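You operate a simulated robot arm through the tools that you are given. There is no shell and no other tool. Be economical: measure what you need, move in short steps, check, and stop when the job is done.

You are at the controls of a simulated robot arm. One attempt, no reset.

Task
Shelve the four loose spools by their printed width; the empty one goes on the bottom shelf.

It is judged by the outcome, as a careful person would: the job done as asked, and still so three seconds after it is handed in. It fails if anything else is knocked over, pushed out of place, dropped, spilled or broken.

Robot
A 7-joint arm with a two-finger parallel gripper on a trunk, on a base that drives. Base frame: it is fixed to the floor where the robot stands at the start and does not move with it; the origin is under the middle of the robot, x ahead of it, y to its left, z up. Lengths are in mm, angles in rad, forces in N, time in s.
With the tool pointing down near the work surface it reaches from about 300 to 760 mm from the robot's upright axis, wherever it stands. Its first joint turns from -2.897 to 2.897 rad. Places, roughly: brake dial [500, 500, 900]; end clamp lever [600, 300, 1000]; feeder switch [600, -500, 1300]; felt block (4x4x3 cm) [500, -400, 900]; flux dial [700, -600, 1100]; jog button [600, -600, 1300]; press knob [600, 400, 1000]; remote jog lever [500, -800, 900]; roller lever [600, -500, 1000]; scrap bin [500, -1250, 750]; slide weight [700, -200, 1200]; winding knob [500, -1000, 900]; zero button [600, -700, 1400]. Payload 3.91 kg.
The TCP is the grasp point between the finger pads, 30 mm short of the fingertips. In the tool frame z runs along the fingers and y along their closing line. The gripper opens to 110 mm. The fingers are 20 mm wide and 10 mm thick; the gripper's body (48 by 112 mm) begins 55 mm behind the TCP.
Orientation is told as [roll, pitch, yaw] about the base's x, y, z axes, in that order, counted from this pose: with the fingers straight down and closing along the base's y, the tool's x points along the base's -x, its y along +y and its z along -z.

Tools
- The arm moves only by the tool jog_arm. Its argument "steps" is one flat list of numbers, 7 for each row, row after row: the shift along the tool's x, y, z in mm, then the turn, a rotation vector about the tool's x, y, z in degrees, then the gripper command, from -1 (shut) to 1 (fully open), values between in proportion. In form: [x, y, z, rx, ry, rz, grip, x, y, z, rx, ry, rz, grip, ...]. A call has 1 to 8 rows; each row shifts and turns the commanded pose from where the row before left it, along the tool's axes as they then stand. Each row takes 0.2 s and may step no farther than 50 mm and 0.15 rad from the row before; otherwise, or with a gripper value out of range, the whole call is refused. Where a pose cannot be reached the arm comes as near as it can. A force on the tool above 40 N (or 10 N above the force at the start of the call, whichever is more), or a blocked arm, ends the call early, and 0.2 s more pass. Each finger travels about 153 mm/s and halts on what it meets, pressing with about 23 N; the grip force reading is that of the motor and also rises with nothing between the fingers. The clock runs only during rows and for 0.2 s after the last one: add rows that do not move to give the fingers time. The reply holds the time, the measured pose of the TCP, the force on the tool along the base axes, the opening and the grip force, in the units named above and with some noise, with the torque about the TCP (base axes, N m) and any sound that the robot's microphone picked up.
- Cameras (640 x 400 px; columns grow to the right, rows downward): "scene" is now at [6.3, 135.8, 1504.4]; the picture's right is [-0.16, -0.99, 0.00], its down [-0.60, 0.10, -0.79] and it looks along [0.78, -0.13, -0.61] (base axes); focal length 259 px, centre (320, 200). "wrist" rides on the gripper at [77, 7, -115] in the tool frame; the picture's right is [-0.09, 1.00, 0.00], its down [-0.80, -0.07, -0.59] and it looks along [-0.59, -0.05, 0.80] (tool axes); focal length 270 px, centre (320, 200).
- capture(camera): a new picture of that camera. No time passes.
- raise_lower(by): slides the trunk up (or, below 0, down) by that many mm; the arm and the scene camera ride with it, the base frame stays. It gives what a move gives, with no picture.
- roll_base(legs): drives the robot by 1 to 6 legs, each [ahead, turn to the left] in mm and rad, along the robot's own axes; the way and the turn of a leg run together, so that a leg with both is an arc; at most 1500 mm and 3.142 rad a leg. The arm and the cameras ride along, it lands a little off, and it stops where it bumps. It gives what a move gives.
- turn_head(pan, tilt): turns the head with the scene camera to pan (to the left, within 2.705 rad either way) and tilt (down, from -0.506 to 1.204), counted from straight ahead of the robot. It gives what a move gives.
- probe_pixels(camera, pixels): there is no depth. For up to 12 entries [column, row, z] of the newest picture of that camera ("zoom" is the newest enlarged one), the place [x, y] in the base frame at which the ray of that pixel passes the height z, good to about 2 mm. No time passes.
- close_up(camera, box): a new picture of the part [left, top, right, bottom] of that camera's present view, enlarged. No time passes.
- sign_off(): hands the job in; it is judged then, once.

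Work in short steps. Measure before you move; look again where a grasp or a placing could have gone wrong, and mend it. You have 80 turns and 48 pictures in all, those below and enlarged ones among them. Open the gripper and draw the arm clear of the work before you hand the job in, unless the task says otherwise; then end with one line.

The tools are called after "Request:" by a JSON object that holds its "name" and its "arguments". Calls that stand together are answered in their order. jog_arm: Moves the arm, as the interface text tells. Its arguments: {"type":"object","properties":{"steps":{"type":"array","items":{"type":"number"}}},"required":["steps"]} The other tools are called the same way: raise_lower (by) slides the trunk up or down; roll_base (legs) drives the base; turn_head (pan, tilt) turns the head that bears the scene camera; capture (camera) takes a picture; probe_pixels (camera, pixels) gives the place at which the rays of pixels pass given heights; close_up (camera, box) takes an enlarged picture of a part of a camera's view; sign_off () hands the job in.

At the start:

```text
clock: 0.0
eef_pos: [362.9, 194.9, 1120.0]
ee_rot: [0.0, -0.001, 0.001]
ft_force: [0.9, 0.8, -0.4]
moment: [0.0, 0.04, 0.02]
opening: 109.9
finger_force: 0.1
trunk travel left (down, up): [-475.0, 135.0]
robot x, y, heading: [0.6, -3.4, 0.003]
head pan, tilt: [-0.164, 0.658]
```

scene: 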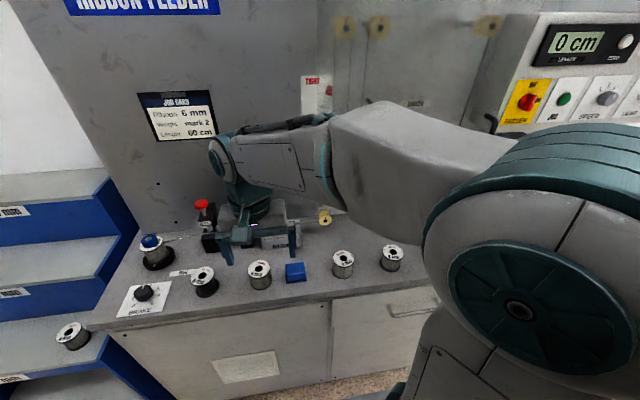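
wrist: 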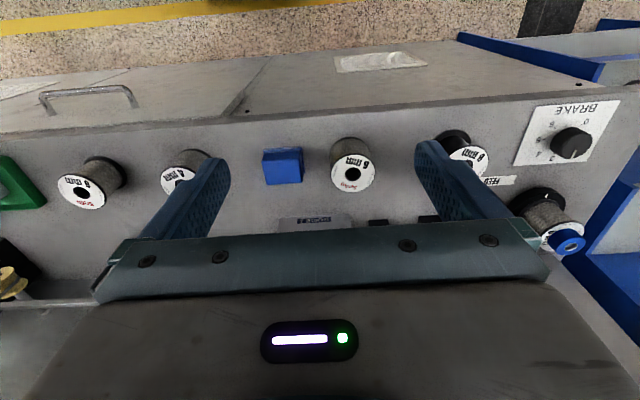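

The pictures show four loose spools near (204,281), (260,274), (343,263), (392,257), a mounted one at (155,250), and a shelf at the left. I enlarge the spools' prints and the shelf.

Request:
{"name": "close_up", "arguments": {"camera": "scene", "box": [120, 220, 280, 320]}}

Request:
{"name": "close_up", "arguments": {"camera": "scene", "box": [280, 210, 440, 310]}}

Request:
{"name": "turn_head", "arguments": {"pan": 0.7, "tilt": 0.7}}

Request:
{"name": "capture", "arguments": {"camera": "scene"}}

```text
4.00 times, centred on (200, 270) of scene
```

zoom: 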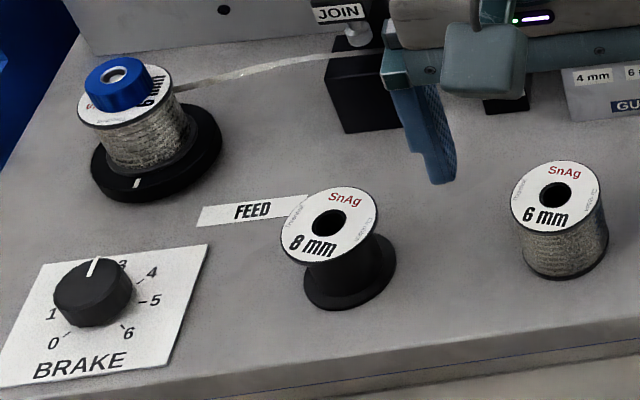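

```text
4.00 times, centred on (360, 260) of scene
```

zoom: 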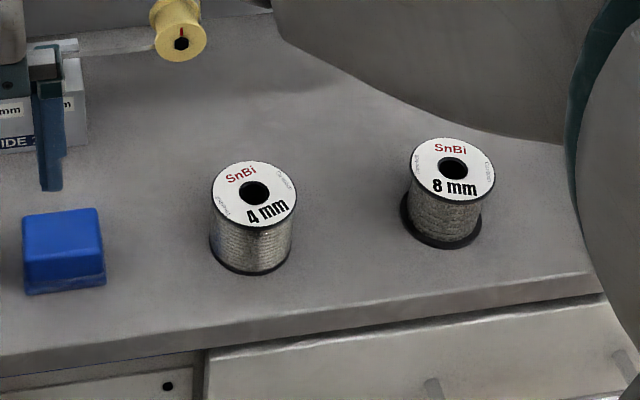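

```text
clock: 1.2
eef_pos: [362.2, 194.7, 1120.7]
ee_rot: [0.0, 0.0, -0.001]
ft_force: [0.8, 0.8, -0.5]
moment: [0.04, 0.0, -0.01]
opening: 109.9
finger_force: 0.0
trunk travel left (down, up): [-475.0, 135.0]
robot x, y, heading: [-0.3, 2.2, 0.0]
head pan, tilt: [0.7, 0.7]
```

```text
43 pictures are left
```

scene: 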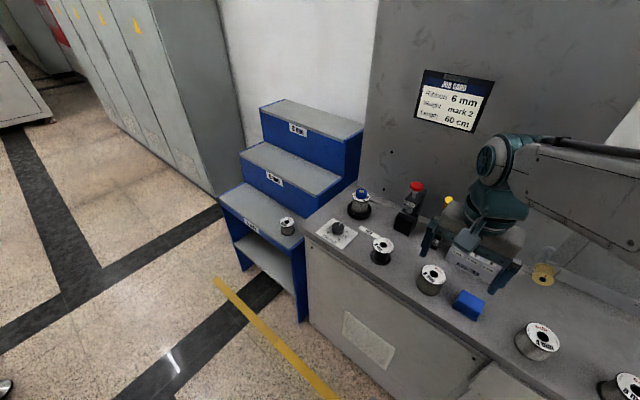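

The spools read 8 mm (empty, bare core), 6 mm, 4 mm and 8 mm. The rack has three labelled steps and an open shelf beneath; I enlarge it.

Request:
{"name": "close_up", "arguments": {"camera": "scene", "box": [210, 90, 370, 190]}}

Request:
{"name": "close_up", "arguments": {"camera": "scene", "box": [210, 180, 370, 280]}}

Request:
{"name": "probe_pixels", "arguments": {"camera": "scene", "pixels": [[381, 260, 600], [431, 292, 600], [537, 354, 600], [620, 395, 600], [309, 234, 600], [222, 198, 600], [288, 233, 450], [300, 237, 450], [239, 158, 700], [325, 196, 700]]}}

```text
4.00 times, centred on (290, 140) of scene
```

zoom: 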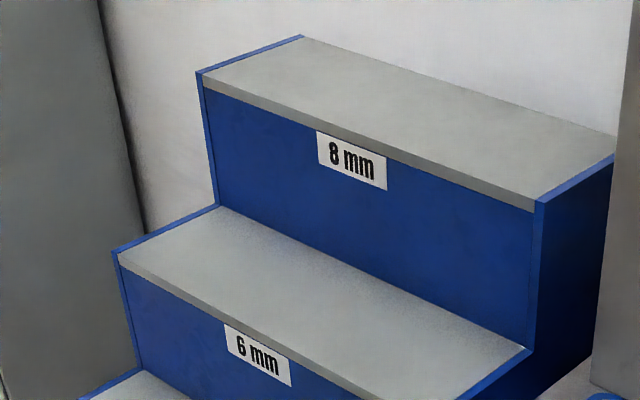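

```text
4.00 times, centred on (290, 230) of scene
```

zoom: 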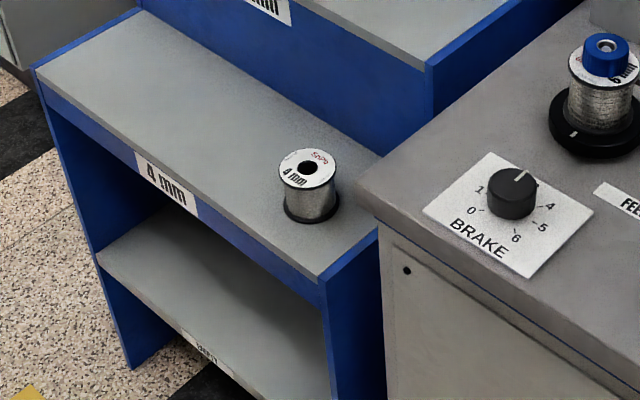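

```text
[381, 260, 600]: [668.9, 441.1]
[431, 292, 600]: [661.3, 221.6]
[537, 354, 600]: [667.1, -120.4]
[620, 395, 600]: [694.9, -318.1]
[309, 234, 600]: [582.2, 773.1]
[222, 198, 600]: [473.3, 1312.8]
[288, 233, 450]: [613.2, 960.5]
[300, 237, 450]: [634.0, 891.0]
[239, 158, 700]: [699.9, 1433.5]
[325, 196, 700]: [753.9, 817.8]
```

The rack reads 8 mm (top), 6 mm, 4 mm and what looks like EMPTY on the lowest shelf. I triangulate the spool tops between wrist and scene views.

Request:
{"name": "probe_pixels", "arguments": {"camera": "wrist", "pixels": [[352, 173, 640], [352, 173, 660], [352, 173, 680], [471, 155, 660], [177, 176, 660], [82, 190, 660], [350, 138, 600]]}}

Request:
{"name": "probe_pixels", "arguments": {"camera": "scene", "pixels": [[433, 272, 640], [433, 272, 660], [433, 272, 680], [382, 245, 660], [542, 337, 660], [628, 383, 660]]}}

Request:
{"name": "close_up", "arguments": {"camera": "wrist", "box": [300, 110, 460, 210]}}

Request:
{"name": "close_up", "arguments": {"camera": "scene", "box": [350, 220, 510, 320]}}

```text
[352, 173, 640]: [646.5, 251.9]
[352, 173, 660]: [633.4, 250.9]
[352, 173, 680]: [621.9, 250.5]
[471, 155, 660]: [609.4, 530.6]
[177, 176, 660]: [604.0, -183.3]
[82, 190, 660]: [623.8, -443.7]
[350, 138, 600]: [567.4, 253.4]
```

```text
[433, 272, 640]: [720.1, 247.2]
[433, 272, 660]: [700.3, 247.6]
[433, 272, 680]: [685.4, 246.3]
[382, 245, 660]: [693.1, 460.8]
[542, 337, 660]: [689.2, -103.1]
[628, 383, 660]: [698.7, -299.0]
```

```text
4.00 times, centred on (380, 160) of wrist
```

zoom: 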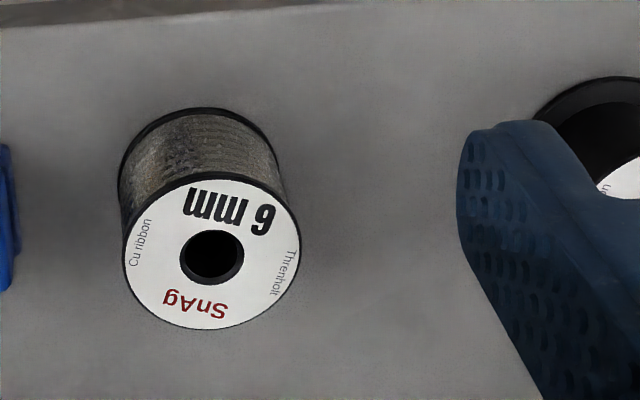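

```text
4.00 times, centred on (430, 270) of scene
```

zoom: 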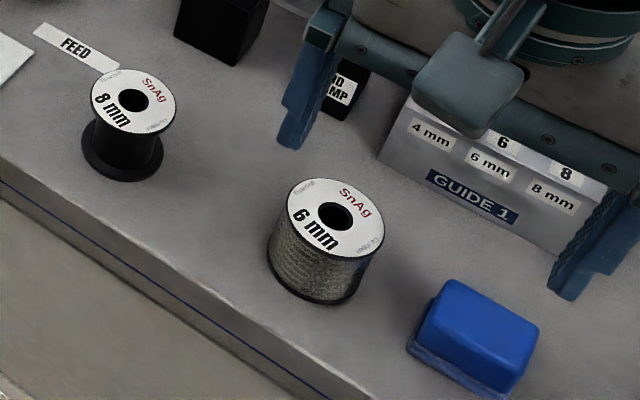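

The rays disagree with a 600 mm surface, so I measure heights properly: probe the current zoom, then raise the trunk for a baseline and look at the same features again.

Request:
{"name": "probe_pixels", "arguments": {"camera": "zoom", "pixels": [[335, 216, 600], [335, 216, 900], [335, 216, 1000], [133, 100, 600], [133, 100, 1000], [430, 186, 600], [430, 186, 1000]]}}

Request:
{"name": "raise_lower", "arguments": {"by": 130}}

Request:
{"name": "capture", "arguments": {"camera": "scene"}}

Request:
{"name": "close_up", "arguments": {"camera": "scene", "box": [350, 230, 510, 330]}}

```text
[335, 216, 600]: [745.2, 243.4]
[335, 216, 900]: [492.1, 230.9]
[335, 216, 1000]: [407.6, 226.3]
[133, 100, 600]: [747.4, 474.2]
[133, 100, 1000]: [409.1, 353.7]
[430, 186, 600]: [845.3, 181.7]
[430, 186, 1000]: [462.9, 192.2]
```

```text
clock: 2.8
eef_pos: [362.7, 194.7, 1250.3]
ee_rot: [-0.001, 0.0, 0.0]
ft_force: [0.1, 0.1, 0.0]
moment: [0.0, 0.01, -0.01]
opening: 109.9
finger_force: 0.1
trunk travel left (down, up): [-605.0, 5.0]
robot x, y, heading: [-1.8, -3.5, -0.002]
head pan, tilt: [0.7, 0.7]
```

```text
38 pictures are left
```

scene: 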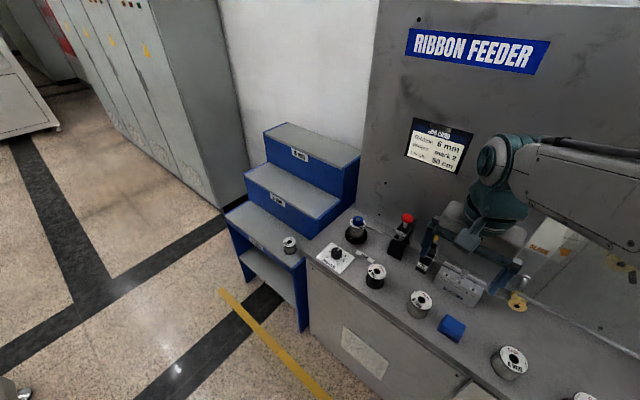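

```text
4.00 times, centred on (430, 280) of scene
```

zoom: 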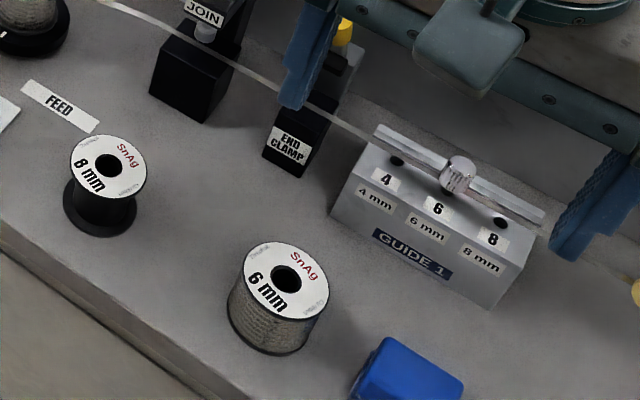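

Same features now at zoom (285,279), (107,165) and (376,230); I probe them.

Request:
{"name": "probe_pixels", "arguments": {"camera": "zoom", "pixels": [[285, 279, 600], [285, 279, 900], [285, 279, 1000], [107, 165, 600], [107, 165, 1000], [376, 230, 600], [376, 230, 1000]]}}

Request:
{"name": "close_up", "arguments": {"camera": "scene", "box": [215, 110, 375, 210]}}

Request:
{"name": "close_up", "arguments": {"camera": "scene", "box": [200, 190, 392, 310]}}

```text
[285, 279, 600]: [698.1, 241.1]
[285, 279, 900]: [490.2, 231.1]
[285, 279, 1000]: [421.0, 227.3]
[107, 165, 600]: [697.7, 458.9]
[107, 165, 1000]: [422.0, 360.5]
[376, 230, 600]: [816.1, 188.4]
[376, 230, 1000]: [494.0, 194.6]
```

```text
4.00 times, centred on (295, 160) of scene
```

zoom: 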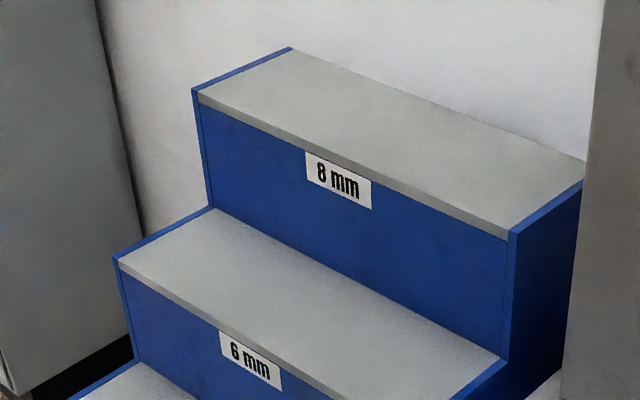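

```text
3.33 times, centred on (296, 250) of scene
```

zoom: 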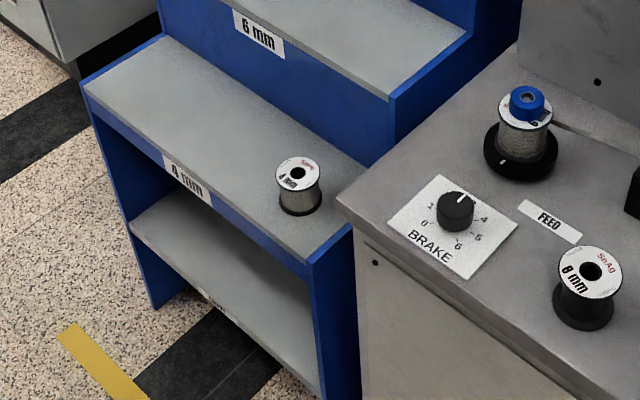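

Spool tops come out at z ≈ 914 and x ≈ 480, so the real surface is near 860. I probe spool rims and bases, and the rack's edges, in the newest zoom.

Request:
{"name": "probe_pixels", "arguments": {"camera": "zoom", "pixels": [[591, 271, 914], [558, 272, 914], [624, 272, 914], [583, 307, 870], [583, 307, 860], [583, 307, 850], [552, 307, 855], [614, 309, 855], [339, 196, 855], [297, 173, 700], [297, 173, 800]]}}

Request:
{"name": "probe_pixels", "arguments": {"camera": "scene", "pixels": [[309, 249, 860], [450, 326, 860]]}}

```text
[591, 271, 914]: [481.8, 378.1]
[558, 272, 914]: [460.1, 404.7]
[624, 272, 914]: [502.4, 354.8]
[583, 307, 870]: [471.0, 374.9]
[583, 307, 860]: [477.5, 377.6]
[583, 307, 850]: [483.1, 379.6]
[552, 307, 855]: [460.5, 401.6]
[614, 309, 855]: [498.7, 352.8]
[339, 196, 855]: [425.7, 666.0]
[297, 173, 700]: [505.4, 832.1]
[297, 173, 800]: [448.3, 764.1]
```

```text
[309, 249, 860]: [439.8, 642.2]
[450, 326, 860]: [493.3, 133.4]
```

Spools are about 64 mm wide and 60 mm tall, standing at z ≈ 854 with tops at 914. Next I drive left in front of the rack to measure it from a second position; the arm is retracted and high.

Request:
{"name": "roll_base", "arguments": {"legs": [[0, 1.571], [650, 0], [0, -1.571]]}}

Request:
{"name": "turn_head", "arguments": {"pan": 0.4, "tilt": 0.8}}

Request:
{"name": "capture", "arguments": {"camera": "scene"}}

```text
clock: 14.0
eef_pos: [382.8, 842.6, 1251.3]
ee_rot: [0.0, 0.0, -0.03]
ft_force: [-0.4, -1.0, -0.1]
moment: [-0.02, -0.01, 0.01]
opening: 110.3
finger_force: 0.0
trunk travel left (down, up): [-605.0, 5.0]
robot x, y, heading: [15.5, 659.7, -0.034]
head pan, tilt: [0.7, 0.7]
```

```text
clock: 14.8
eef_pos: [383.3, 842.0, 1250.3]
ee_rot: [0.0, 0.0, -0.032]
ft_force: [0.7, -0.3, -0.1]
moment: [0.0, -0.01, 0.0]
opening: 109.9
finger_force: 0.1
trunk travel left (down, up): [-605.0, 5.0]
robot x, y, heading: [17.8, 657.8, -0.03]
head pan, tilt: [0.4, 0.799]
```

```text
34 pictures are left
```

scene: 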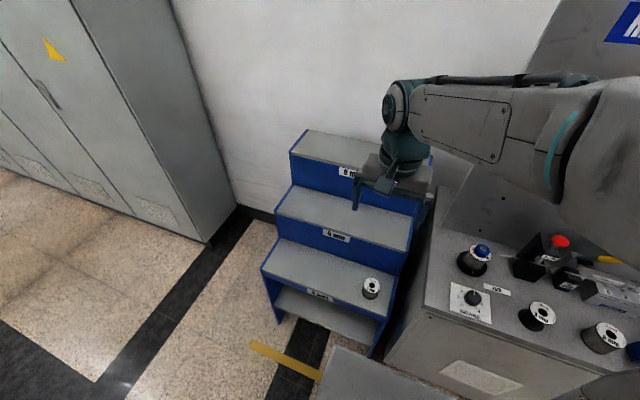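

I zoom on the rack and probe its corners at two heights each, to be crossed with a lower trunk view.

Request:
{"name": "close_up", "arguments": {"camera": "scene", "box": [250, 120, 442, 240]}}

Request:
{"name": "close_up", "arguments": {"camera": "scene", "box": [250, 230, 442, 350]}}

```text
3.33 times, centred on (346, 180) of scene
```

zoom: 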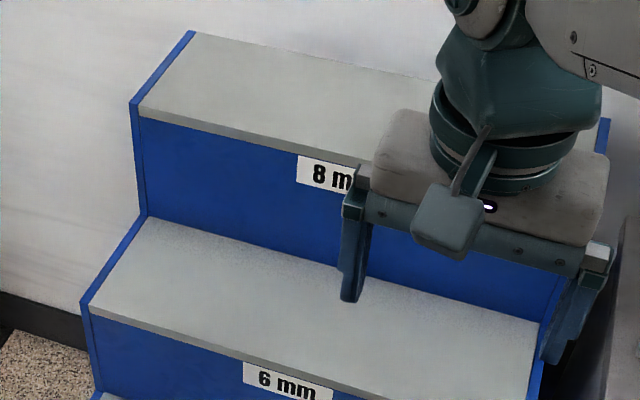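

```text
3.33 times, centred on (346, 290) of scene
```

zoom: 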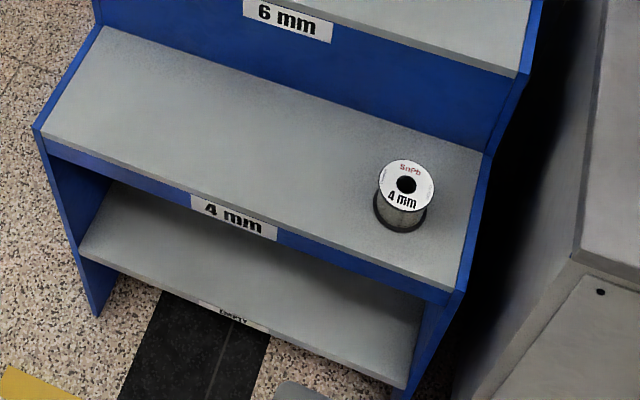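

I probe these rack corners now, then lower the trunk by 400 mm for the second view.

Request:
{"name": "probe_pixels", "arguments": {"camera": "scene", "pixels": [[292, 153, 600], [292, 153, 1000], [277, 212.1, 600], [277, 212.1, 1000], [405.1, 252.8, 600], [405.1, 252.8, 1000], [262.6, 271.4, 400], [262.6, 271.4, 800], [387.4, 317, 400], [387.4, 317, 800], [371.8, 285.2, 400], [371.8, 285.2, 800]]}}

Request:
{"name": "probe_pixels", "arguments": {"camera": "scene", "pixels": [[274, 306.8, 200], [274, 306.8, 600], [371.5, 346.4, 200], [371.5, 346.4, 600], [280.9, 238.1, 400], [280.9, 238.1, 800], [394.9, 275.6, 400], [394.9, 275.6, 800], [308.5, 129.5, 600], [308.5, 129.5, 1000], [293, 185.5, 600], [293, 185.5, 1000]]}}

Request:
{"name": "raise_lower", "arguments": {"by": -300}}

Request:
{"name": "capture", "arguments": {"camera": "scene"}}

```text
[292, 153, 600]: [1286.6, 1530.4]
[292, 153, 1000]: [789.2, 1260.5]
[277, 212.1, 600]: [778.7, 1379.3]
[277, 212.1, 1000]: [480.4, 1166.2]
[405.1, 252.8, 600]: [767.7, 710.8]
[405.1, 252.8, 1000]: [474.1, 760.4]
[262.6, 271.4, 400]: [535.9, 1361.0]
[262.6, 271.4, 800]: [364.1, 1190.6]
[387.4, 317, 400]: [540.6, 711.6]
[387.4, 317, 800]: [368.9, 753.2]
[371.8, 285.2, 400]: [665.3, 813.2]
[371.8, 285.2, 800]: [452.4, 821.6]
```

```text
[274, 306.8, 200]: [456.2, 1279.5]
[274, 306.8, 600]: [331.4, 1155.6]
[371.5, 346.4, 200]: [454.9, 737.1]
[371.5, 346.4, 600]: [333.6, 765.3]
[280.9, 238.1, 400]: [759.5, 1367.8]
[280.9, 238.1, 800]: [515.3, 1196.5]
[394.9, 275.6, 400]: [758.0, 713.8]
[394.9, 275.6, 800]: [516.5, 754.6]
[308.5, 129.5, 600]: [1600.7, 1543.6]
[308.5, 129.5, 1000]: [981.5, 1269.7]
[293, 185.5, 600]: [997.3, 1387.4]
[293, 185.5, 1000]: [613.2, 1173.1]
```

```text
clock: 17.8
eef_pos: [383.1, 841.7, 951.9]
ee_rot: [0.002, 0.0, -0.029]
ft_force: [0.0, 0.4, 0.4]
moment: [0.0, 0.0, 0.0]
opening: 109.7
finger_force: 0.0
trunk travel left (down, up): [-305.0, 305.0]
robot x, y, heading: [16.3, 659.5, -0.03]
head pan, tilt: [0.4, 0.799]
```

```text
31 pictures are left
```

scene: 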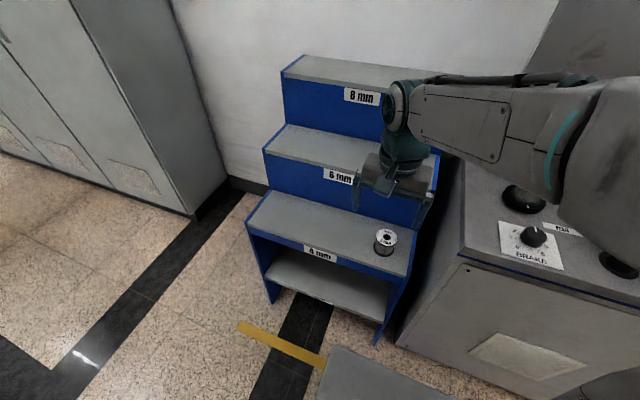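

I enlarge the lowered view to read the same corners precisely.

Request:
{"name": "close_up", "arguments": {"camera": "scene", "box": [240, 40, 432, 160]}}

Request:
{"name": "close_up", "arguments": {"camera": "scene", "box": [235, 180, 427, 300]}}

```text
3.33 times, centred on (336, 100) of scene
```

zoom: 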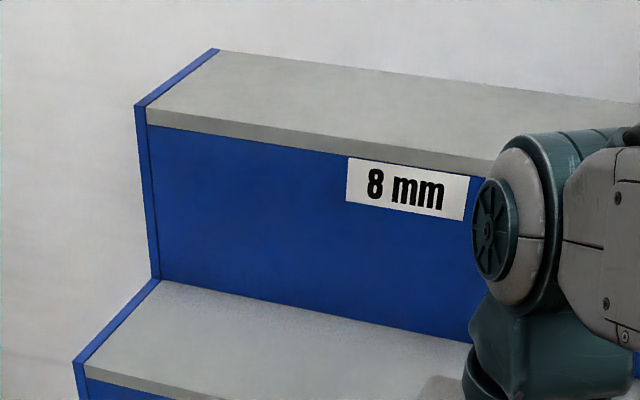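

```text
3.33 times, centred on (331, 240) of scene
```

zoom: 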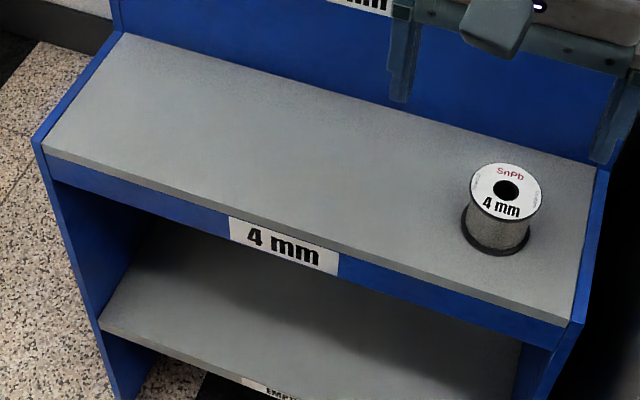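

I probe the matching corners in this lowered view.

Request:
{"name": "probe_pixels", "arguments": {"camera": "scene", "pixels": [[284.1, 72.4, 600], [284.1, 72.4, 900], [265.8, 148.6, 600], [265.8, 148.6, 1000], [247.6, 224.7, 400], [247.6, 224.7, 800], [265, 277.5, 200], [265, 277.5, 600], [386.8, 237, 400], [386.8, 237, 800], [271.6, 189.6, 400], [271.6, 189.6, 800]]}}

Request:
{"name": "probe_pixels", "arguments": {"camera": "scene", "pixels": [[405.4, 275, 400], [405.4, 275, 800], [287.4, 124, 600], [287.4, 124, 1000], [305.4, 55, 600], [305.4, 55, 900]]}}

```text
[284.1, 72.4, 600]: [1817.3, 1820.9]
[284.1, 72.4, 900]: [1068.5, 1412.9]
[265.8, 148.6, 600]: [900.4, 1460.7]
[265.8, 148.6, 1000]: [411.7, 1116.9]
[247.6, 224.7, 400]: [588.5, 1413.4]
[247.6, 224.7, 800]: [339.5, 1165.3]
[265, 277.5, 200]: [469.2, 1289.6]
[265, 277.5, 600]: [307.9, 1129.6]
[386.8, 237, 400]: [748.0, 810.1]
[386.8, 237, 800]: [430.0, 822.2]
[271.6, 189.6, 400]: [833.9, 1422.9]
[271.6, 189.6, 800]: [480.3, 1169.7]
```

```text
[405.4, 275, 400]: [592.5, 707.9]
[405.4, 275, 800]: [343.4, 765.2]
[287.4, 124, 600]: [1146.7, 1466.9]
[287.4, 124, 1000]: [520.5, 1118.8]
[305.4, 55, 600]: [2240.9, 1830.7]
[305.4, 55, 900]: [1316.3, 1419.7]
```

Triangulation gives the rack spanning y ≈ 740–1245: 4 mm shelf x 419–589 at z 672, 6 mm x 589–760 at z ≈ 852, 8 mm x 760–950 at z ≈ 1022, empty shelf near z 342. I start with the empty spool at (481, 378), moving the arm along -y in front of the table edge (x 425).

Request:
{"name": "jog_arm", "arguments": {"steps": [0, -46, -10, 0, 0, -1.72, 1, 0, -46, -10, 0, 0, 0, 1, 0, -46, -10, 0, 0, 0, 1, 0, -46, -10, 0, 0, 0, 1, 0, -46, -10, 0, 0, 0, 1, 0, -46, 0, 0, 0, 0, 1, 0, -46, 0, 0, 0, 0, 1, 0, -46, 0, 0, 0, 0, 1]}}

Request:
{"name": "jog_arm", "arguments": {"steps": [0, -48, 0, 0, 0, 0, 1, 0, -47, 0, 0, 0, 0, 1, 0, 0, 0, 0, -7.5, 0, 1, 0, 0, 0, 0, -7.5, 0, 1, 0, 0, 0, 0, -7.5, 0, 1, 0, 0, 0, 0, -7.5, 0, 1, 0, 0, 0, 0, -7.5, 0, 1, 0, 0, 0, 0, -7.5, 0, 1]}}

Request:
{"name": "capture", "arguments": {"camera": "wrist"}}

Request:
{"name": "probe_pixels", "arguments": {"camera": "scene", "pixels": [[330, 346, 0], [330, 346, 200], [330, 346, 400]]}}

```text
clock: 19.6
eef_pos: [379.4, 474.5, 1003.0]
ee_rot: [0.001, 0.0, -0.001]
ft_force: [-0.6, -0.2, 0.2]
moment: [0.01, 0.0, -0.01]
opening: 109.9
finger_force: 0.1
trunk travel left (down, up): [-305.0, 305.0]
robot x, y, heading: [11.8, 661.7, -0.038]
head pan, tilt: [0.4, 0.799]
```

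```text
clock: 21.4
eef_pos: [381.9, 378.3, 1001.4]
ee_rot: [-0.003, -0.787, -0.001]
ft_force: [1.1, 0.1, -0.3]
moment: [0.03, -0.03, -0.01]
opening: 109.9
finger_force: 0.0
trunk travel left (down, up): [-305.0, 305.0]
robot x, y, heading: [17.7, 659.2, -0.027]
head pan, tilt: [0.4, 0.799]
```

```text
28 pictures are left
```

wrist: 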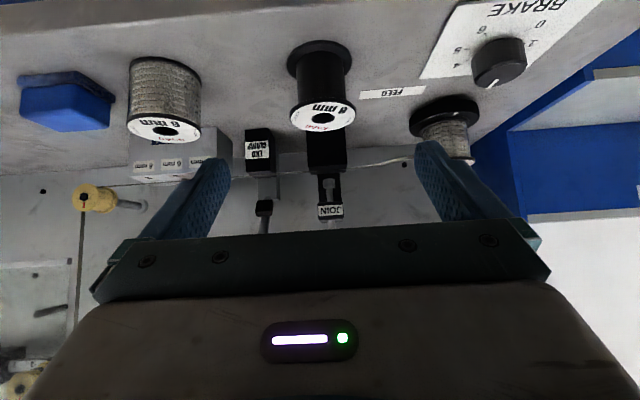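

```text
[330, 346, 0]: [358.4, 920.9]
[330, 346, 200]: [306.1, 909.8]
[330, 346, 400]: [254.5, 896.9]
```

The spool hole shows at about (322,117) in the wrist view; I probe it at 914 and its base flange centre at ~(319,58).

Request:
{"name": "probe_pixels", "arguments": {"camera": "wrist", "pixels": [[322, 117, 914], [322, 117, 905], [290, 112, 914], [355, 112, 914], [319, 58, 856], [166, 130, 914]]}}

```text
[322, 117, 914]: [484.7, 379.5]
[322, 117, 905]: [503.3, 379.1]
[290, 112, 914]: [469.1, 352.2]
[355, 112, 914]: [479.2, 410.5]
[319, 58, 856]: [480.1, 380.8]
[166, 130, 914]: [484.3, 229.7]
```

Spool centre confirmed at (482, 379.5). I advance 136 mm along the tilted tool axis to the top flange and close.

Request:
{"name": "jog_arm", "arguments": {"steps": [-5, 1, 40, 0, 0, 0, 1, 0, 0, 40, 0, 0, 0, 1, 0, 0, 30, 0, 0, 0, 1, 0, 0, 26.5, 0, 0, 0, 1, 0, 0, 0, 0, 0, 0, 1]}}

Request:
{"name": "capture", "arguments": {"camera": "wrist"}}

```text
clock: 22.6
eef_pos: [481.1, 378.1, 907.1]
ee_rot: [0.0, -0.787, -0.001]
ft_force: [-0.3, 0.3, 0.3]
moment: [0.02, 0.0, 0.01]
opening: 110.1
finger_force: 0.1
trunk travel left (down, up): [-305.0, 305.0]
robot x, y, heading: [17.1, 657.5, -0.029]
head pan, tilt: [0.4, 0.799]
```

```text
27 pictures are left
```

wrist: 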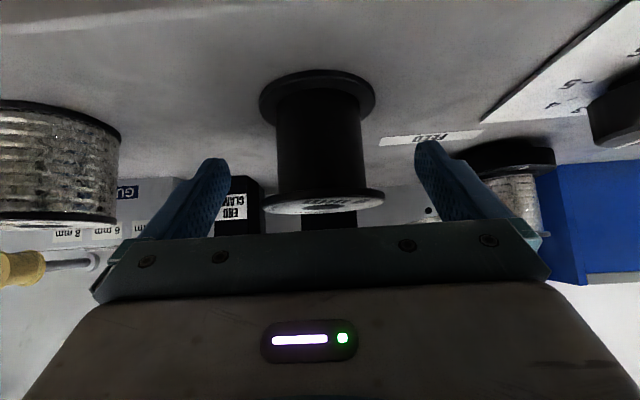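

The spool sits centred between the fingers. I close and lift straight up 60 mm.

Request:
{"name": "jog_arm", "arguments": {"steps": [0, 0, 0, 0, 0, 0, -1, 0, 0, 0, 0, 0, 0, -1, 0, 0, 0, 0, 0, 0, -1, -10, 0, -10, 0, 0, 0, -1, -15, 0, -15, 0, 0, 0, -1, -20, 0, -20, 0, 0, 0, -1]}}

Request:
{"name": "capture", "arguments": {"camera": "wrist"}}

```text
clock: 24.0
eef_pos: [480.5, 376.9, 971.3]
ee_rot: [-0.001, -0.785, -0.003]
ft_force: [-0.3, -0.1, -0.3]
moment: [0.01, -0.01, 0.04]
opening: 61.3
finger_force: 22.6
trunk travel left (down, up): [-305.0, 305.0]
robot x, y, heading: [14.2, 659.7, -0.032]
head pan, tilt: [0.4, 0.799]
```

```text
26 pictures are left
```

wrist: 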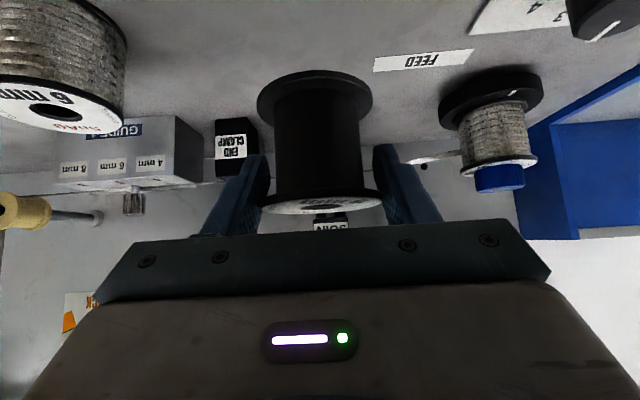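

Held upright (opening 61). I back off to x 420 and bring it in front of the robot at y 700.

Request:
{"name": "jog_arm", "arguments": {"steps": [21, 0, -21, 0, 0, 0, -1, 21, 0, -21, 0, 0, 0, -1, 0, 46, 0, 0, 0, 0, -1, 0, 46, 0, 0, 0, 0, -1, 0, 46, 0, 0, 0, 0, -1, 0, 46, 0, 0, 0, 0, -1, 0, 46, 0, 0, 0, 0, -1, 0, 46, 0, 0, 0, 0, -1]}}

Request:
{"name": "roll_base", "arguments": {"legs": [[0, 1.97], [311, 0], [0, -1.94]]}}

Request:
{"name": "turn_head", "arguments": {"pan": 0.0, "tilt": 0.9}}

Request:
{"name": "raise_lower", "arguments": {"by": -150}}

Request:
{"name": "capture", "arguments": {"camera": "scene"}}

```text
clock: 25.8
eef_pos: [421.7, 657.2, 966.0]
ee_rot: [0.005, -0.772, -0.003]
ft_force: [0.5, -0.2, -0.4]
moment: [0.01, 0.0, -0.02]
opening: 61.1
finger_force: 22.5
trunk travel left (down, up): [-305.0, 305.0]
robot x, y, heading: [15.2, 659.7, -0.032]
head pan, tilt: [0.4, 0.799]
```

```text
clock: 37.4
eef_pos: [298.1, 976.5, 966.8]
ee_rot: [0.005, -0.77, 0.074]
ft_force: [0.5, -0.4, 0.6]
moment: [-0.01, 0.03, 0.03]
opening: 61.1
finger_force: 22.7
trunk travel left (down, up): [-305.0, 305.0]
robot x, y, heading: [-112.3, 947.0, 0.046]
head pan, tilt: [0.4, 0.799]
```

```text
clock: 38.2
eef_pos: [296.9, 975.5, 966.0]
ee_rot: [0.006, -0.768, 0.071]
ft_force: [1.1, -0.1, -0.6]
moment: [0.0, 0.04, -0.02]
opening: 61.1
finger_force: 22.5
trunk travel left (down, up): [-305.0, 305.0]
robot x, y, heading: [-105.6, 949.0, 0.042]
head pan, tilt: [0.0, 0.901]
```

```text
clock: 40.0
eef_pos: [302.7, 977.1, 794.9]
ee_rot: [0.025, -0.708, 0.062]
ft_force: [-0.2, -0.1, -0.7]
moment: [-0.04, -0.02, 0.01]
opening: 60.9
finger_force: 22.8
trunk travel left (down, up): [-155.0, 455.0]
robot x, y, heading: [-106.6, 945.9, 0.043]
head pan, tilt: [0.0, 0.901]
```

```text
25 pictures are left
```

scene: 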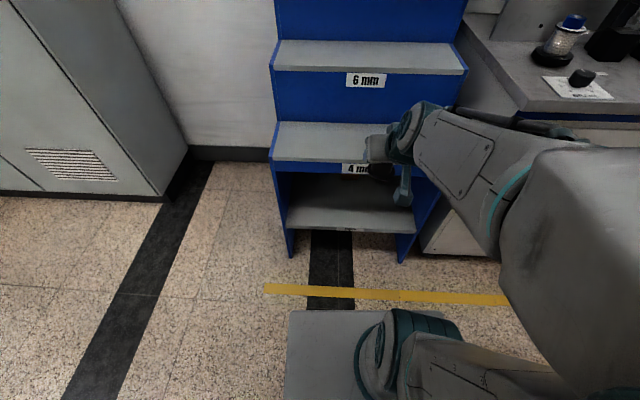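

The bottom shelf is visible with its front edge at rows ~230; the path ahead is clear. I lower the trunk by another 150 and look again for its height.

Request:
{"name": "probe_pixels", "arguments": {"camera": "scene", "pixels": [[286, 227, 300], [286, 227, 400], [415, 233, 300], [415, 233, 400], [273, 159, 672], [348, 229, 300], [348, 229, 400], [348, 229, 200]]}}

Request:
{"name": "raise_lower", "arguments": {"by": -150}}

Request:
{"name": "turn_head", "arguments": {"pan": 0.0, "tilt": 0.7}}

Request:
{"name": "capture", "arguments": {"camera": "scene"}}

```text
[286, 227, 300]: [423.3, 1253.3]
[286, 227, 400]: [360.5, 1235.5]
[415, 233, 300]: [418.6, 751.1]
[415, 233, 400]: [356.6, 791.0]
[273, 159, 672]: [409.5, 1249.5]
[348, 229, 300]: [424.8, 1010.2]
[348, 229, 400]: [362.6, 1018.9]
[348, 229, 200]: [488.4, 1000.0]
```

```text
clock: 41.8
eef_pos: [308.3, 975.9, 641.8]
ee_rot: [0.025, -0.701, 0.062]
ft_force: [-0.9, 0.2, 0.1]
moment: [0.02, 0.02, -0.01]
opening: 61.0
finger_force: 23.5
trunk travel left (down, up): [-5.0, 605.0]
robot x, y, heading: [-108.9, 942.4, 0.038]
head pan, tilt: [0.0, 0.901]
```

```text
clock: 42.5
eef_pos: [307.4, 976.0, 640.8]
ee_rot: [0.026, -0.702, 0.063]
ft_force: [0.3, -0.5, -0.1]
moment: [0.02, -0.03, 0.01]
opening: 61.0
finger_force: 22.9
trunk travel left (down, up): [-5.0, 605.0]
robot x, y, heading: [-108.3, 949.0, 0.039]
head pan, tilt: [0.0, 0.7]
```

```text
24 pictures are left
```

scene: 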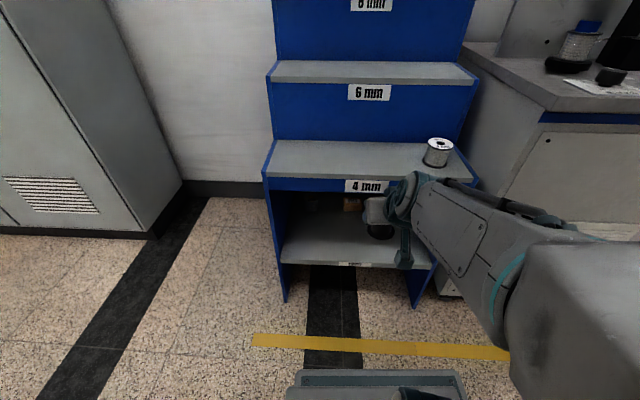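

I triangulate the bottom shelf's front edge from this view.

Request:
{"name": "close_up", "arguments": {"camera": "scene", "box": [255, 170, 447, 290]}}

Request:
{"name": "probe_pixels", "arguments": {"camera": "scene", "pixels": [[281, 260, 300], [281, 260, 400], [281, 260, 350], [355, 263, 300], [355, 263, 400]]}}

```text
3.33 times, centred on (351, 230) of scene
```

zoom: 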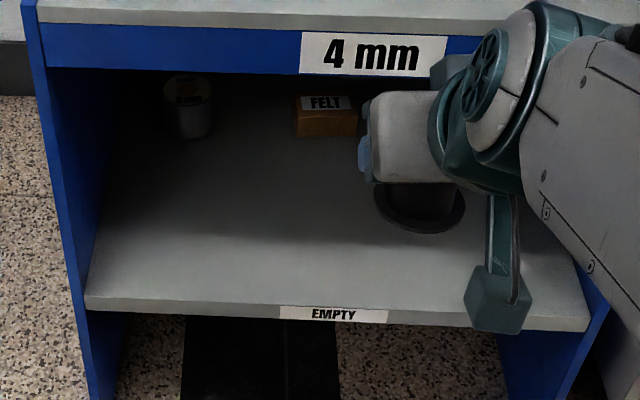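

```text
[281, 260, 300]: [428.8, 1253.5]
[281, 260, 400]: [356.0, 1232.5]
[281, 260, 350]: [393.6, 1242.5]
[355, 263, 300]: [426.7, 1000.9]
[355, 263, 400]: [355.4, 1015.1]
```

Bottom shelf is at roughly z 318–340 and already holds a spool and a FELT box at the back; the front middle is free. I lower the held spool in front of it.

Request:
{"name": "jog_arm", "arguments": {"steps": [17, -8, 35, 0, 0, 0, -1, 17, -8, 35, 0, 0, 0, -1, 17, -8, 35, 0, 0, 0, -1, 17, -8, 35, 0, 0, 0, -1, 17, -8, 35, 0, 0, 0, -1]}}

Request:
{"name": "capture", "arguments": {"camera": "wrist"}}

```text
clock: 43.9
eef_pos: [353.0, 823.7, 527.1]
ee_rot: [0.046, -0.872, -0.25]
ft_force: [-0.2, -0.4, -0.4]
moment: [-0.02, 0.01, 0.0]
opening: 60.8
finger_force: 22.6
out of reach, approached as far as the arm can: row 4
trunk travel left (down, up): [-5.0, 605.0]
robot x, y, heading: [-109.6, 948.4, 0.042]
head pan, tilt: [0.0, 0.7]
stopped in row 5: the arm was blocked; the commanded pose is now the measured one
```

```text
22 pictures are left
```

wrist: 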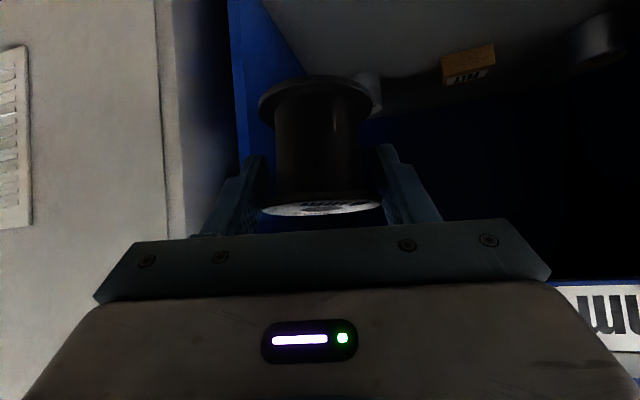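

At this short reach the arm ran into its joint limits (pose drifted to yaw -0.25), so I need more standing distance. I back the base off 170 mm and then straighten the tool.

Request:
{"name": "roll_base", "arguments": {"legs": [[-170, -0.04]]}}

Request:
{"name": "jog_arm", "arguments": {"steps": [-26, 10, 30, 0, 0, 0, -1, -26, 10, 30, 0, 0, 0, -1, -26, 10, 30, 0, 0, 0, -1]}}

```text
clock: 45.3
eef_pos: [177.4, 802.3, 528.1]
ee_rot: [0.046, -0.873, -0.288]
ft_force: [0.4, 0.8, -0.3]
moment: [0.01, -0.03, 0.01]
opening: 61.1
finger_force: 22.7
trunk travel left (down, up): [-5.0, 605.0]
robot x, y, heading: [-280.6, 941.8, 0.006]
head pan, tilt: [0.0, 0.7]
```

```text
clock: 46.1
eef_pos: [299.7, 799.4, 530.8]
ee_rot: [0.044, -0.873, -0.288]
ft_force: [0.0, -0.3, -0.1]
moment: [-0.03, 0.0, 0.01]
opening: 60.8
finger_force: 23.4
trunk travel left (down, up): [-5.0, 605.0]
robot x, y, heading: [-280.0, 942.6, 0.005]
head pan, tilt: [0.0, 0.7]
```

Tracking is good now. I take out yaw, roll and pitch error, shift to y ≈ 930, and look with the wrist camera.

Request:
{"name": "jog_arm", "arguments": {"steps": [0, 0, 0, -6.3, 0, -5.3, -1, 0, 0, 0, -6.3, 0, -5.3, -1, 0, 0, 0, 2.5, 5, 0, -1, 0, 44, 0, 0, 0, 0, -1, 0, 44, 0, 0, 0, 0, -1, 0, 43, 0, 0, 0, 0, -1]}}

Request:
{"name": "capture", "arguments": {"camera": "wrist"}}

```text
clock: 47.5
eef_pos: [299.5, 929.5, 532.3]
ee_rot: [-0.002, -0.793, 0.003]
ft_force: [0.4, -0.2, -1.5]
moment: [0.03, 0.0, -0.01]
opening: 61.1
finger_force: 23.2
trunk travel left (down, up): [-5.0, 605.0]
robot x, y, heading: [-280.2, 940.2, 0.005]
head pan, tilt: [0.0, 0.7]
```

```text
21 pictures are left
```

wrist: 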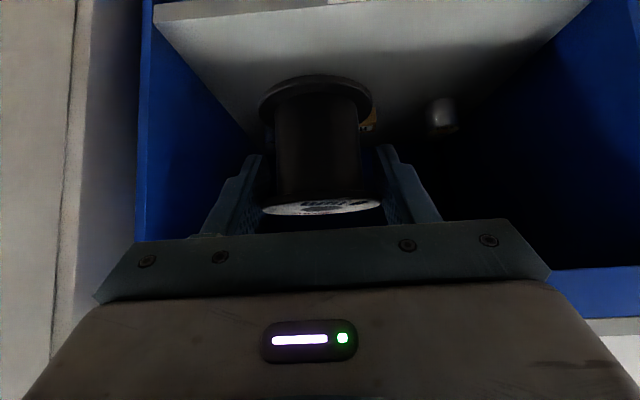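

The shelf front is clear; the other spool and felt box are at the back. I probe the shelf corner (155,12) for its height.

Request:
{"name": "probe_pixels", "arguments": {"camera": "wrist", "pixels": [[155, 10, 300], [155, 10, 330], [155, 10, 360], [440, 134, 300], [440, 134, 330], [440, 134, 360], [370, 128, 330]]}}

```text
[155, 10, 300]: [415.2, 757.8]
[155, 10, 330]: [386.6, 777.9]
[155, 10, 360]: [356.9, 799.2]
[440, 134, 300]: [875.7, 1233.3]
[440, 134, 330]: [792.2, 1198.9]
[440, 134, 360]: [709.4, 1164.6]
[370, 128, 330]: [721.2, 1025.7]
```

Shelf height is about 300–320 and its front at x ≈ 417. I move down and in to TCP (480, 929, 400), leaving the spool ~35 mm above it.

Request:
{"name": "jog_arm", "arguments": {"steps": [7.8, 0, 35.8, 0, 0, 0, -1, 7.8, 0, 35.8, 0, 0, 0, -1, 7.8, 0, 35.8, 0, 0, 0, -1, -18.6, 0, 37.8, 0, 0, 0, -1, -18.6, 0, 37.8, 0, 0, 0, -1, -18.6, 0, 37.8, 0, 0, 0, -1, 0, 0, 0, 0, 0, 0, -1]}}

Request:
{"name": "capture", "arguments": {"camera": "scene"}}

```text
clock: 49.1
eef_pos: [479.3, 930.7, 400.0]
ee_rot: [-0.005, -0.795, 0.003]
ft_force: [0.1, 0.0, 1.0]
moment: [0.01, 0.02, 0.04]
opening: 61.0
finger_force: 23.4
trunk travel left (down, up): [-5.0, 605.0]
robot x, y, heading: [-283.8, 945.1, 0.009]
head pan, tilt: [0.0, 0.7]
```

```text
20 pictures are left
```

scene: 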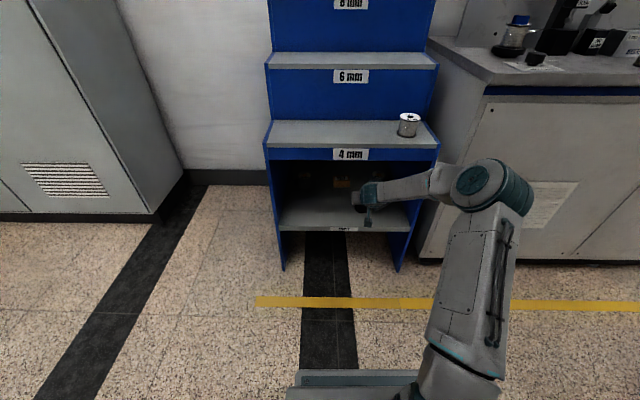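

All clear. I descend straight in small steps and watch the force.

Request:
{"name": "jog_arm", "arguments": {"steps": [3.6, 0, 3.5, 0, 0, 0, -1, 3.6, 0, 3.5, 0, 0, 0, -1, 3.6, 0, 3.5, 0, 0, 0, -1, 2.1, 0, 2.1, 0, 0, 0, -1, 2.1, 0, 2.1, 0, 0, 0, -1]}}

Request:
{"name": "close_up", "arguments": {"camera": "scene", "box": [270, 150, 430, 250]}}

```text
clock: 50.3
eef_pos: [480.5, 931.1, 378.4]
ee_rot: [-0.001, -0.794, 0.003]
ft_force: [-0.2, -0.4, -0.5]
moment: [0.01, -0.04, -0.03]
opening: 60.8
finger_force: 22.7
trunk travel left (down, up): [-5.0, 605.0]
robot x, y, heading: [-279.3, 939.9, 0.01]
head pan, tilt: [0.0, 0.7]
```

```text
4.00 times, centred on (350, 200) of scene
```

zoom: 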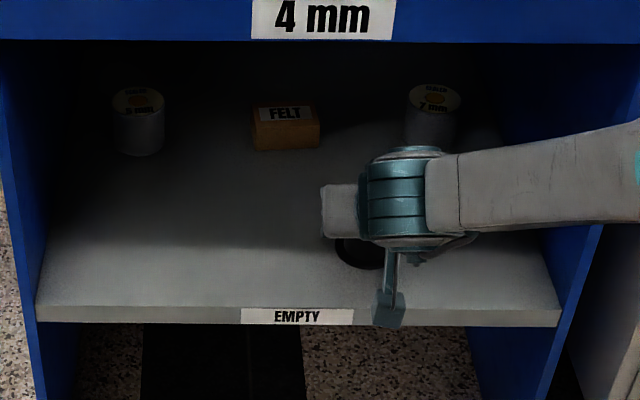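

No contact yet at 378. I continue in 2.5 mm rows.

Request:
{"name": "jog_arm", "arguments": {"steps": [1.8, 0, 1.75, 0, 0, 0, -1, 1.8, 0, 1.75, 0, 0, 0, -1, 1.8, 0, 1.75, 0, 0, 0, -1]}}

Request:
{"name": "jog_arm", "arguments": {"steps": [1.4, 0, 1.4, 0, 0, 0, -1, 1.4, 0, 1.4, 0, 0, 0, -1]}}

```text
clock: 51.1
eef_pos: [479.1, 932.0, 370.4]
ee_rot: [-0.004, -0.793, 0.002]
ft_force: [0.1, -0.1, -0.3]
moment: [0.02, 0.01, 0.0]
opening: 60.9
finger_force: 23.1
trunk travel left (down, up): [-5.0, 605.0]
robot x, y, heading: [-284.5, 940.1, 0.005]
head pan, tilt: [0.0, 0.7]
```

```text
clock: 51.7
eef_pos: [478.8, 931.1, 366.0]
ee_rot: [-0.002, -0.792, 0.003]
ft_force: [0.1, 0.2, 0.0]
moment: [-0.02, -0.01, -0.03]
opening: 60.9
finger_force: 22.7
trunk travel left (down, up): [-5.0, 605.0]
robot x, y, heading: [-281.5, 942.9, 0.008]
head pan, tilt: [0.0, 0.7]
```

Still no contact at 366; I keep going in small calls.

Request:
{"name": "jog_arm", "arguments": {"steps": [1.4, 0, 1.4, 0, 0, 0, -1, 1.4, 0, 1.4, 0, 0, 0, -1]}}

Request:
{"name": "jog_arm", "arguments": {"steps": [1.4, 0, 1.4, 0, 0, 0, -1, 1.4, 0, 1.4, 0, 0, 0, -1]}}

Request:
{"name": "capture", "arguments": {"camera": "wrist"}}

```text
clock: 52.3
eef_pos: [481.0, 931.7, 362.8]
ee_rot: [-0.004, -0.794, 0.004]
ft_force: [0.3, 0.2, -0.5]
moment: [-0.02, -0.02, -0.03]
opening: 60.9
finger_force: 22.7
trunk travel left (down, up): [-5.0, 605.0]
robot x, y, heading: [-282.4, 942.3, 0.008]
head pan, tilt: [0.0, 0.7]
```

```text
clock: 52.9
eef_pos: [479.6, 931.0, 359.1]
ee_rot: [0.0, -0.795, 0.005]
ft_force: [1.2, 0.4, -1.0]
moment: [-0.05, 0.01, 0.02]
opening: 61.0
finger_force: 23.2
trunk travel left (down, up): [-5.0, 605.0]
robot x, y, heading: [-279.9, 942.7, 0.004]
head pan, tilt: [0.0, 0.7]
```

```text
18 pictures are left
```

wrist: 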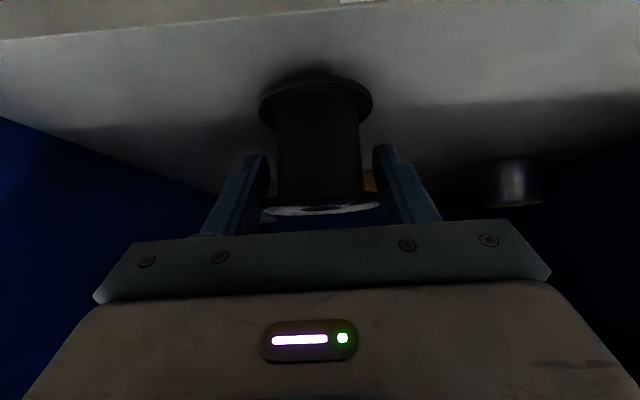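

The base is very close to its shadow. I probe the front edge for height and take two more small steps.

Request:
{"name": "probe_pixels", "arguments": {"camera": "wrist", "pixels": [[200, 18, 295], [200, 18, 305], [200, 18, 315]]}}

Request:
{"name": "jog_arm", "arguments": {"steps": [1.4, 0, 1.4, 0, 0, 0, -1, 1.4, 0, 1.4, 0, 0, 0, -1, 0, 0, 0, 0, 0, 0, -1]}}

```text
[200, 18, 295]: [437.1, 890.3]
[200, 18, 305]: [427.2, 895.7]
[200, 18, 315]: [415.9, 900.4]
```

```text
clock: 53.7
eef_pos: [480.4, 931.2, 355.2]
ee_rot: [-0.001, -0.795, 0.004]
ft_force: [-0.3, 0.4, -0.5]
moment: [0.0, -0.02, 0.03]
opening: 60.7
finger_force: 22.8
trunk travel left (down, up): [-5.0, 605.0]
robot x, y, heading: [-275.6, 939.9, 0.006]
head pan, tilt: [0.0, 0.7]
```

No load yet at 355. Two more steps at a time.

Request:
{"name": "jog_arm", "arguments": {"steps": [1.4, 0, 1.4, 0, 0, 0, -1, 1.4, 0, 1.4, 0, 0, 0, -1, 0, 0, 0, 0, 0, 0, -1]}}

Request:
{"name": "jog_arm", "arguments": {"steps": [1.4, 0, 1.4, 0, 0, 0, -1, 0, 0, 0, 0, 0, 0, -1]}}

Request:
{"name": "close_up", "arguments": {"camera": "wrist", "box": [200, 40, 440, 220]}}

```text
clock: 54.5
eef_pos: [478.6, 931.7, 350.5]
ee_rot: [-0.002, -0.792, 0.003]
ft_force: [-0.2, 0.1, -0.6]
moment: [-0.02, -0.01, 0.01]
opening: 60.8
finger_force: 23.1
trunk travel left (down, up): [-5.0, 605.0]
robot x, y, heading: [-277.3, 941.9, 0.003]
head pan, tilt: [0.0, 0.7]
```

```text
clock: 55.1
eef_pos: [479.1, 931.0, 347.6]
ee_rot: [-0.001, -0.793, 0.003]
ft_force: [-0.6, -0.3, -0.2]
moment: [0.01, 0.02, 0.01]
opening: 61.0
finger_force: 23.1
trunk travel left (down, up): [-5.0, 605.0]
robot x, y, heading: [-279.8, 943.8, 0.003]
head pan, tilt: [0.0, 0.7]
```

```text
2.22 times, centred on (320, 130) of wrist
```

zoom: 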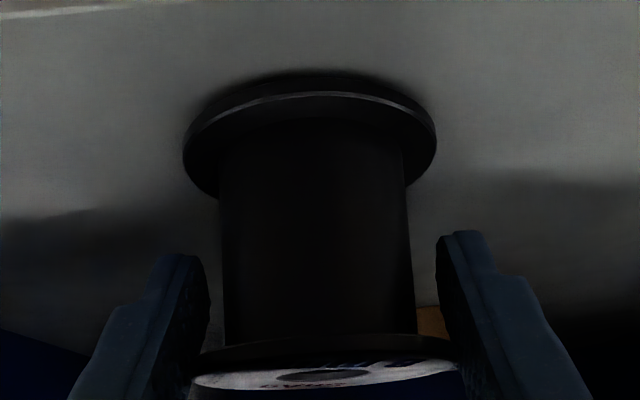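

The contact shadow has nearly closed. I go on by 2 mm steps.

Request:
{"name": "jog_arm", "arguments": {"steps": [1.4, 0, 1.4, 0, 0, 0, -1, 0, 0, 0, 0, 0, 0, -1]}}

Request:
{"name": "jog_arm", "arguments": {"steps": [1.4, 0, 1.4, 0, 0, 0, -1, 0, 0, 0, 0, 0, 0, -1]}}

Request:
{"name": "jog_arm", "arguments": {"steps": [1, 0, 1, 0, 0, 0, -1, 0, 0, 0, 0, 0, 0, -1]}}

```text
clock: 55.7
eef_pos: [479.1, 931.5, 346.2]
ee_rot: [-0.003, -0.792, 0.002]
ft_force: [-0.3, 0.1, -0.1]
moment: [-0.01, -0.01, -0.01]
opening: 60.9
finger_force: 23.6
trunk travel left (down, up): [-5.0, 605.0]
robot x, y, heading: [-276.1, 941.8, 0.005]
head pan, tilt: [0.0, 0.7]
```

```text
clock: 56.3
eef_pos: [479.3, 931.7, 346.6]
ee_rot: [-0.002, -0.796, 0.003]
ft_force: [-1.7, 0.1, 9.1]
moment: [0.1, 0.29, 0.05]
opening: 60.6
finger_force: 22.9
trunk travel left (down, up): [-5.0, 605.0]
robot x, y, heading: [-280.2, 942.5, 0.005]
head pan, tilt: [0.0, 0.7]
```

```text
clock: 56.9
eef_pos: [479.9, 931.3, 346.4]
ee_rot: [-0.002, -0.798, 0.002]
ft_force: [0.1, -1.2, 17.4]
moment: [0.43, 0.17, -0.09]
opening: 60.4
finger_force: 23.2
trunk travel left (down, up): [-5.0, 605.0]
robot x, y, heading: [-277.1, 940.0, -0.0]
head pan, tilt: [0.0, 0.7]
```

Contact (17 N) at TCP 346. I ease up 2 mm, open, and withdraw along the tool axis.

Request:
{"name": "jog_arm", "arguments": {"steps": [-1.5, 0, -1.5, 0, 0, 0, -1, 0, 0, 0, 0, 0, 0, -0.2, 0, 0, 0, 0, 0, 0, 0.3, 0, 0, 0, 0, 0, 0, 0.8, 0, 0, -20, 0, 0, 0, 0.8, 0, 0, -40, 0, 0, 0, 0.8, 0, 0, -40, 0, 0, 0, 1, -10, 0, -40, 0, 0, 0, 1]}}

Request:
{"name": "capture", "arguments": {"camera": "wrist"}}

```text
clock: 58.7
eef_pos: [385.6, 930.4, 448.3]
ee_rot: [-0.004, -0.793, 0.004]
ft_force: [-0.9, -0.4, -0.9]
moment: [0.01, 0.02, 0.0]
opening: 110.2
finger_force: 0.1
trunk travel left (down, up): [-5.0, 605.0]
robot x, y, heading: [-276.0, 941.7, 0.004]
head pan, tilt: [0.0, 0.7]
```

```text
16 pictures are left
```

wrist: 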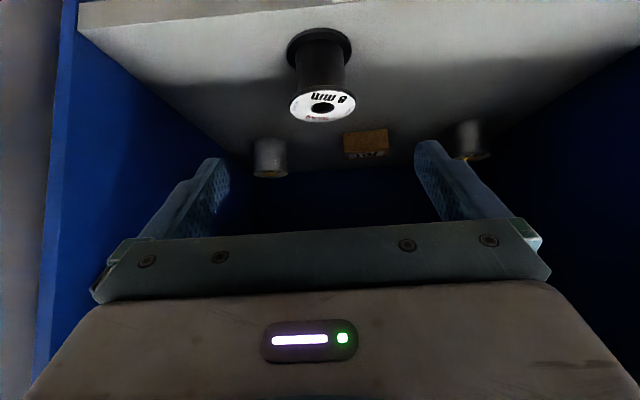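

The empty spool stands upright on the EMPTY shelf. I withdraw, set the tool vertical again, raise the trunk, and pull in to a compact reach.

Request:
{"name": "jog_arm", "arguments": {"steps": [24, 0, -24, 0, 0, 0, 1, 24, 0, -24, 0, 0, 0, 1, 0, 0, 0, 0, 7.6, 0, 1, 0, 0, 0, 0, 7.6, 0, 1, 0, 0, 0, 0, 7.6, 0, 1, 0, 0, 0, 0, 7.6, 0, 1, 0, 0, 0, 0, 7.6, 0, 1, 0, 0, 0, 0, 7.4, 0, 1]}}

Request:
{"name": "raise_lower", "arguments": {"by": 575}}

Request:
{"name": "jog_arm", "arguments": {"steps": [40, 0, 0, 0, 0, 0, 1, 40, 0, 0, 0, 0, 0, 1, 40, 0, 0, 0, 0, 0, 1, 40, 0, 0, 0, 0, 0, 1]}}

```text
clock: 60.5
eef_pos: [317.9, 932.4, 450.5]
ee_rot: [-0.001, 0.001, 0.004]
ft_force: [-0.1, 0.0, 0.3]
moment: [0.01, -0.02, -0.04]
opening: 110.1
finger_force: 0.0
trunk travel left (down, up): [-5.0, 605.0]
robot x, y, heading: [-278.0, 945.5, 0.007]
head pan, tilt: [0.0, 0.7]
```

```text
refused: 575 is not a number from -400 to 400
```

```text
clock: 61.5
eef_pos: [157.8, 932.5, 450.0]
ee_rot: [-0.001, 0.0, 0.0]
ft_force: [-0.5, 0.1, 0.0]
moment: [-0.01, 0.0, 0.03]
opening: 110.2
finger_force: 0.1
trunk travel left (down, up): [-5.0, 605.0]
robot x, y, heading: [-279.3, 945.2, 0.004]
head pan, tilt: [0.0, 0.7]
```

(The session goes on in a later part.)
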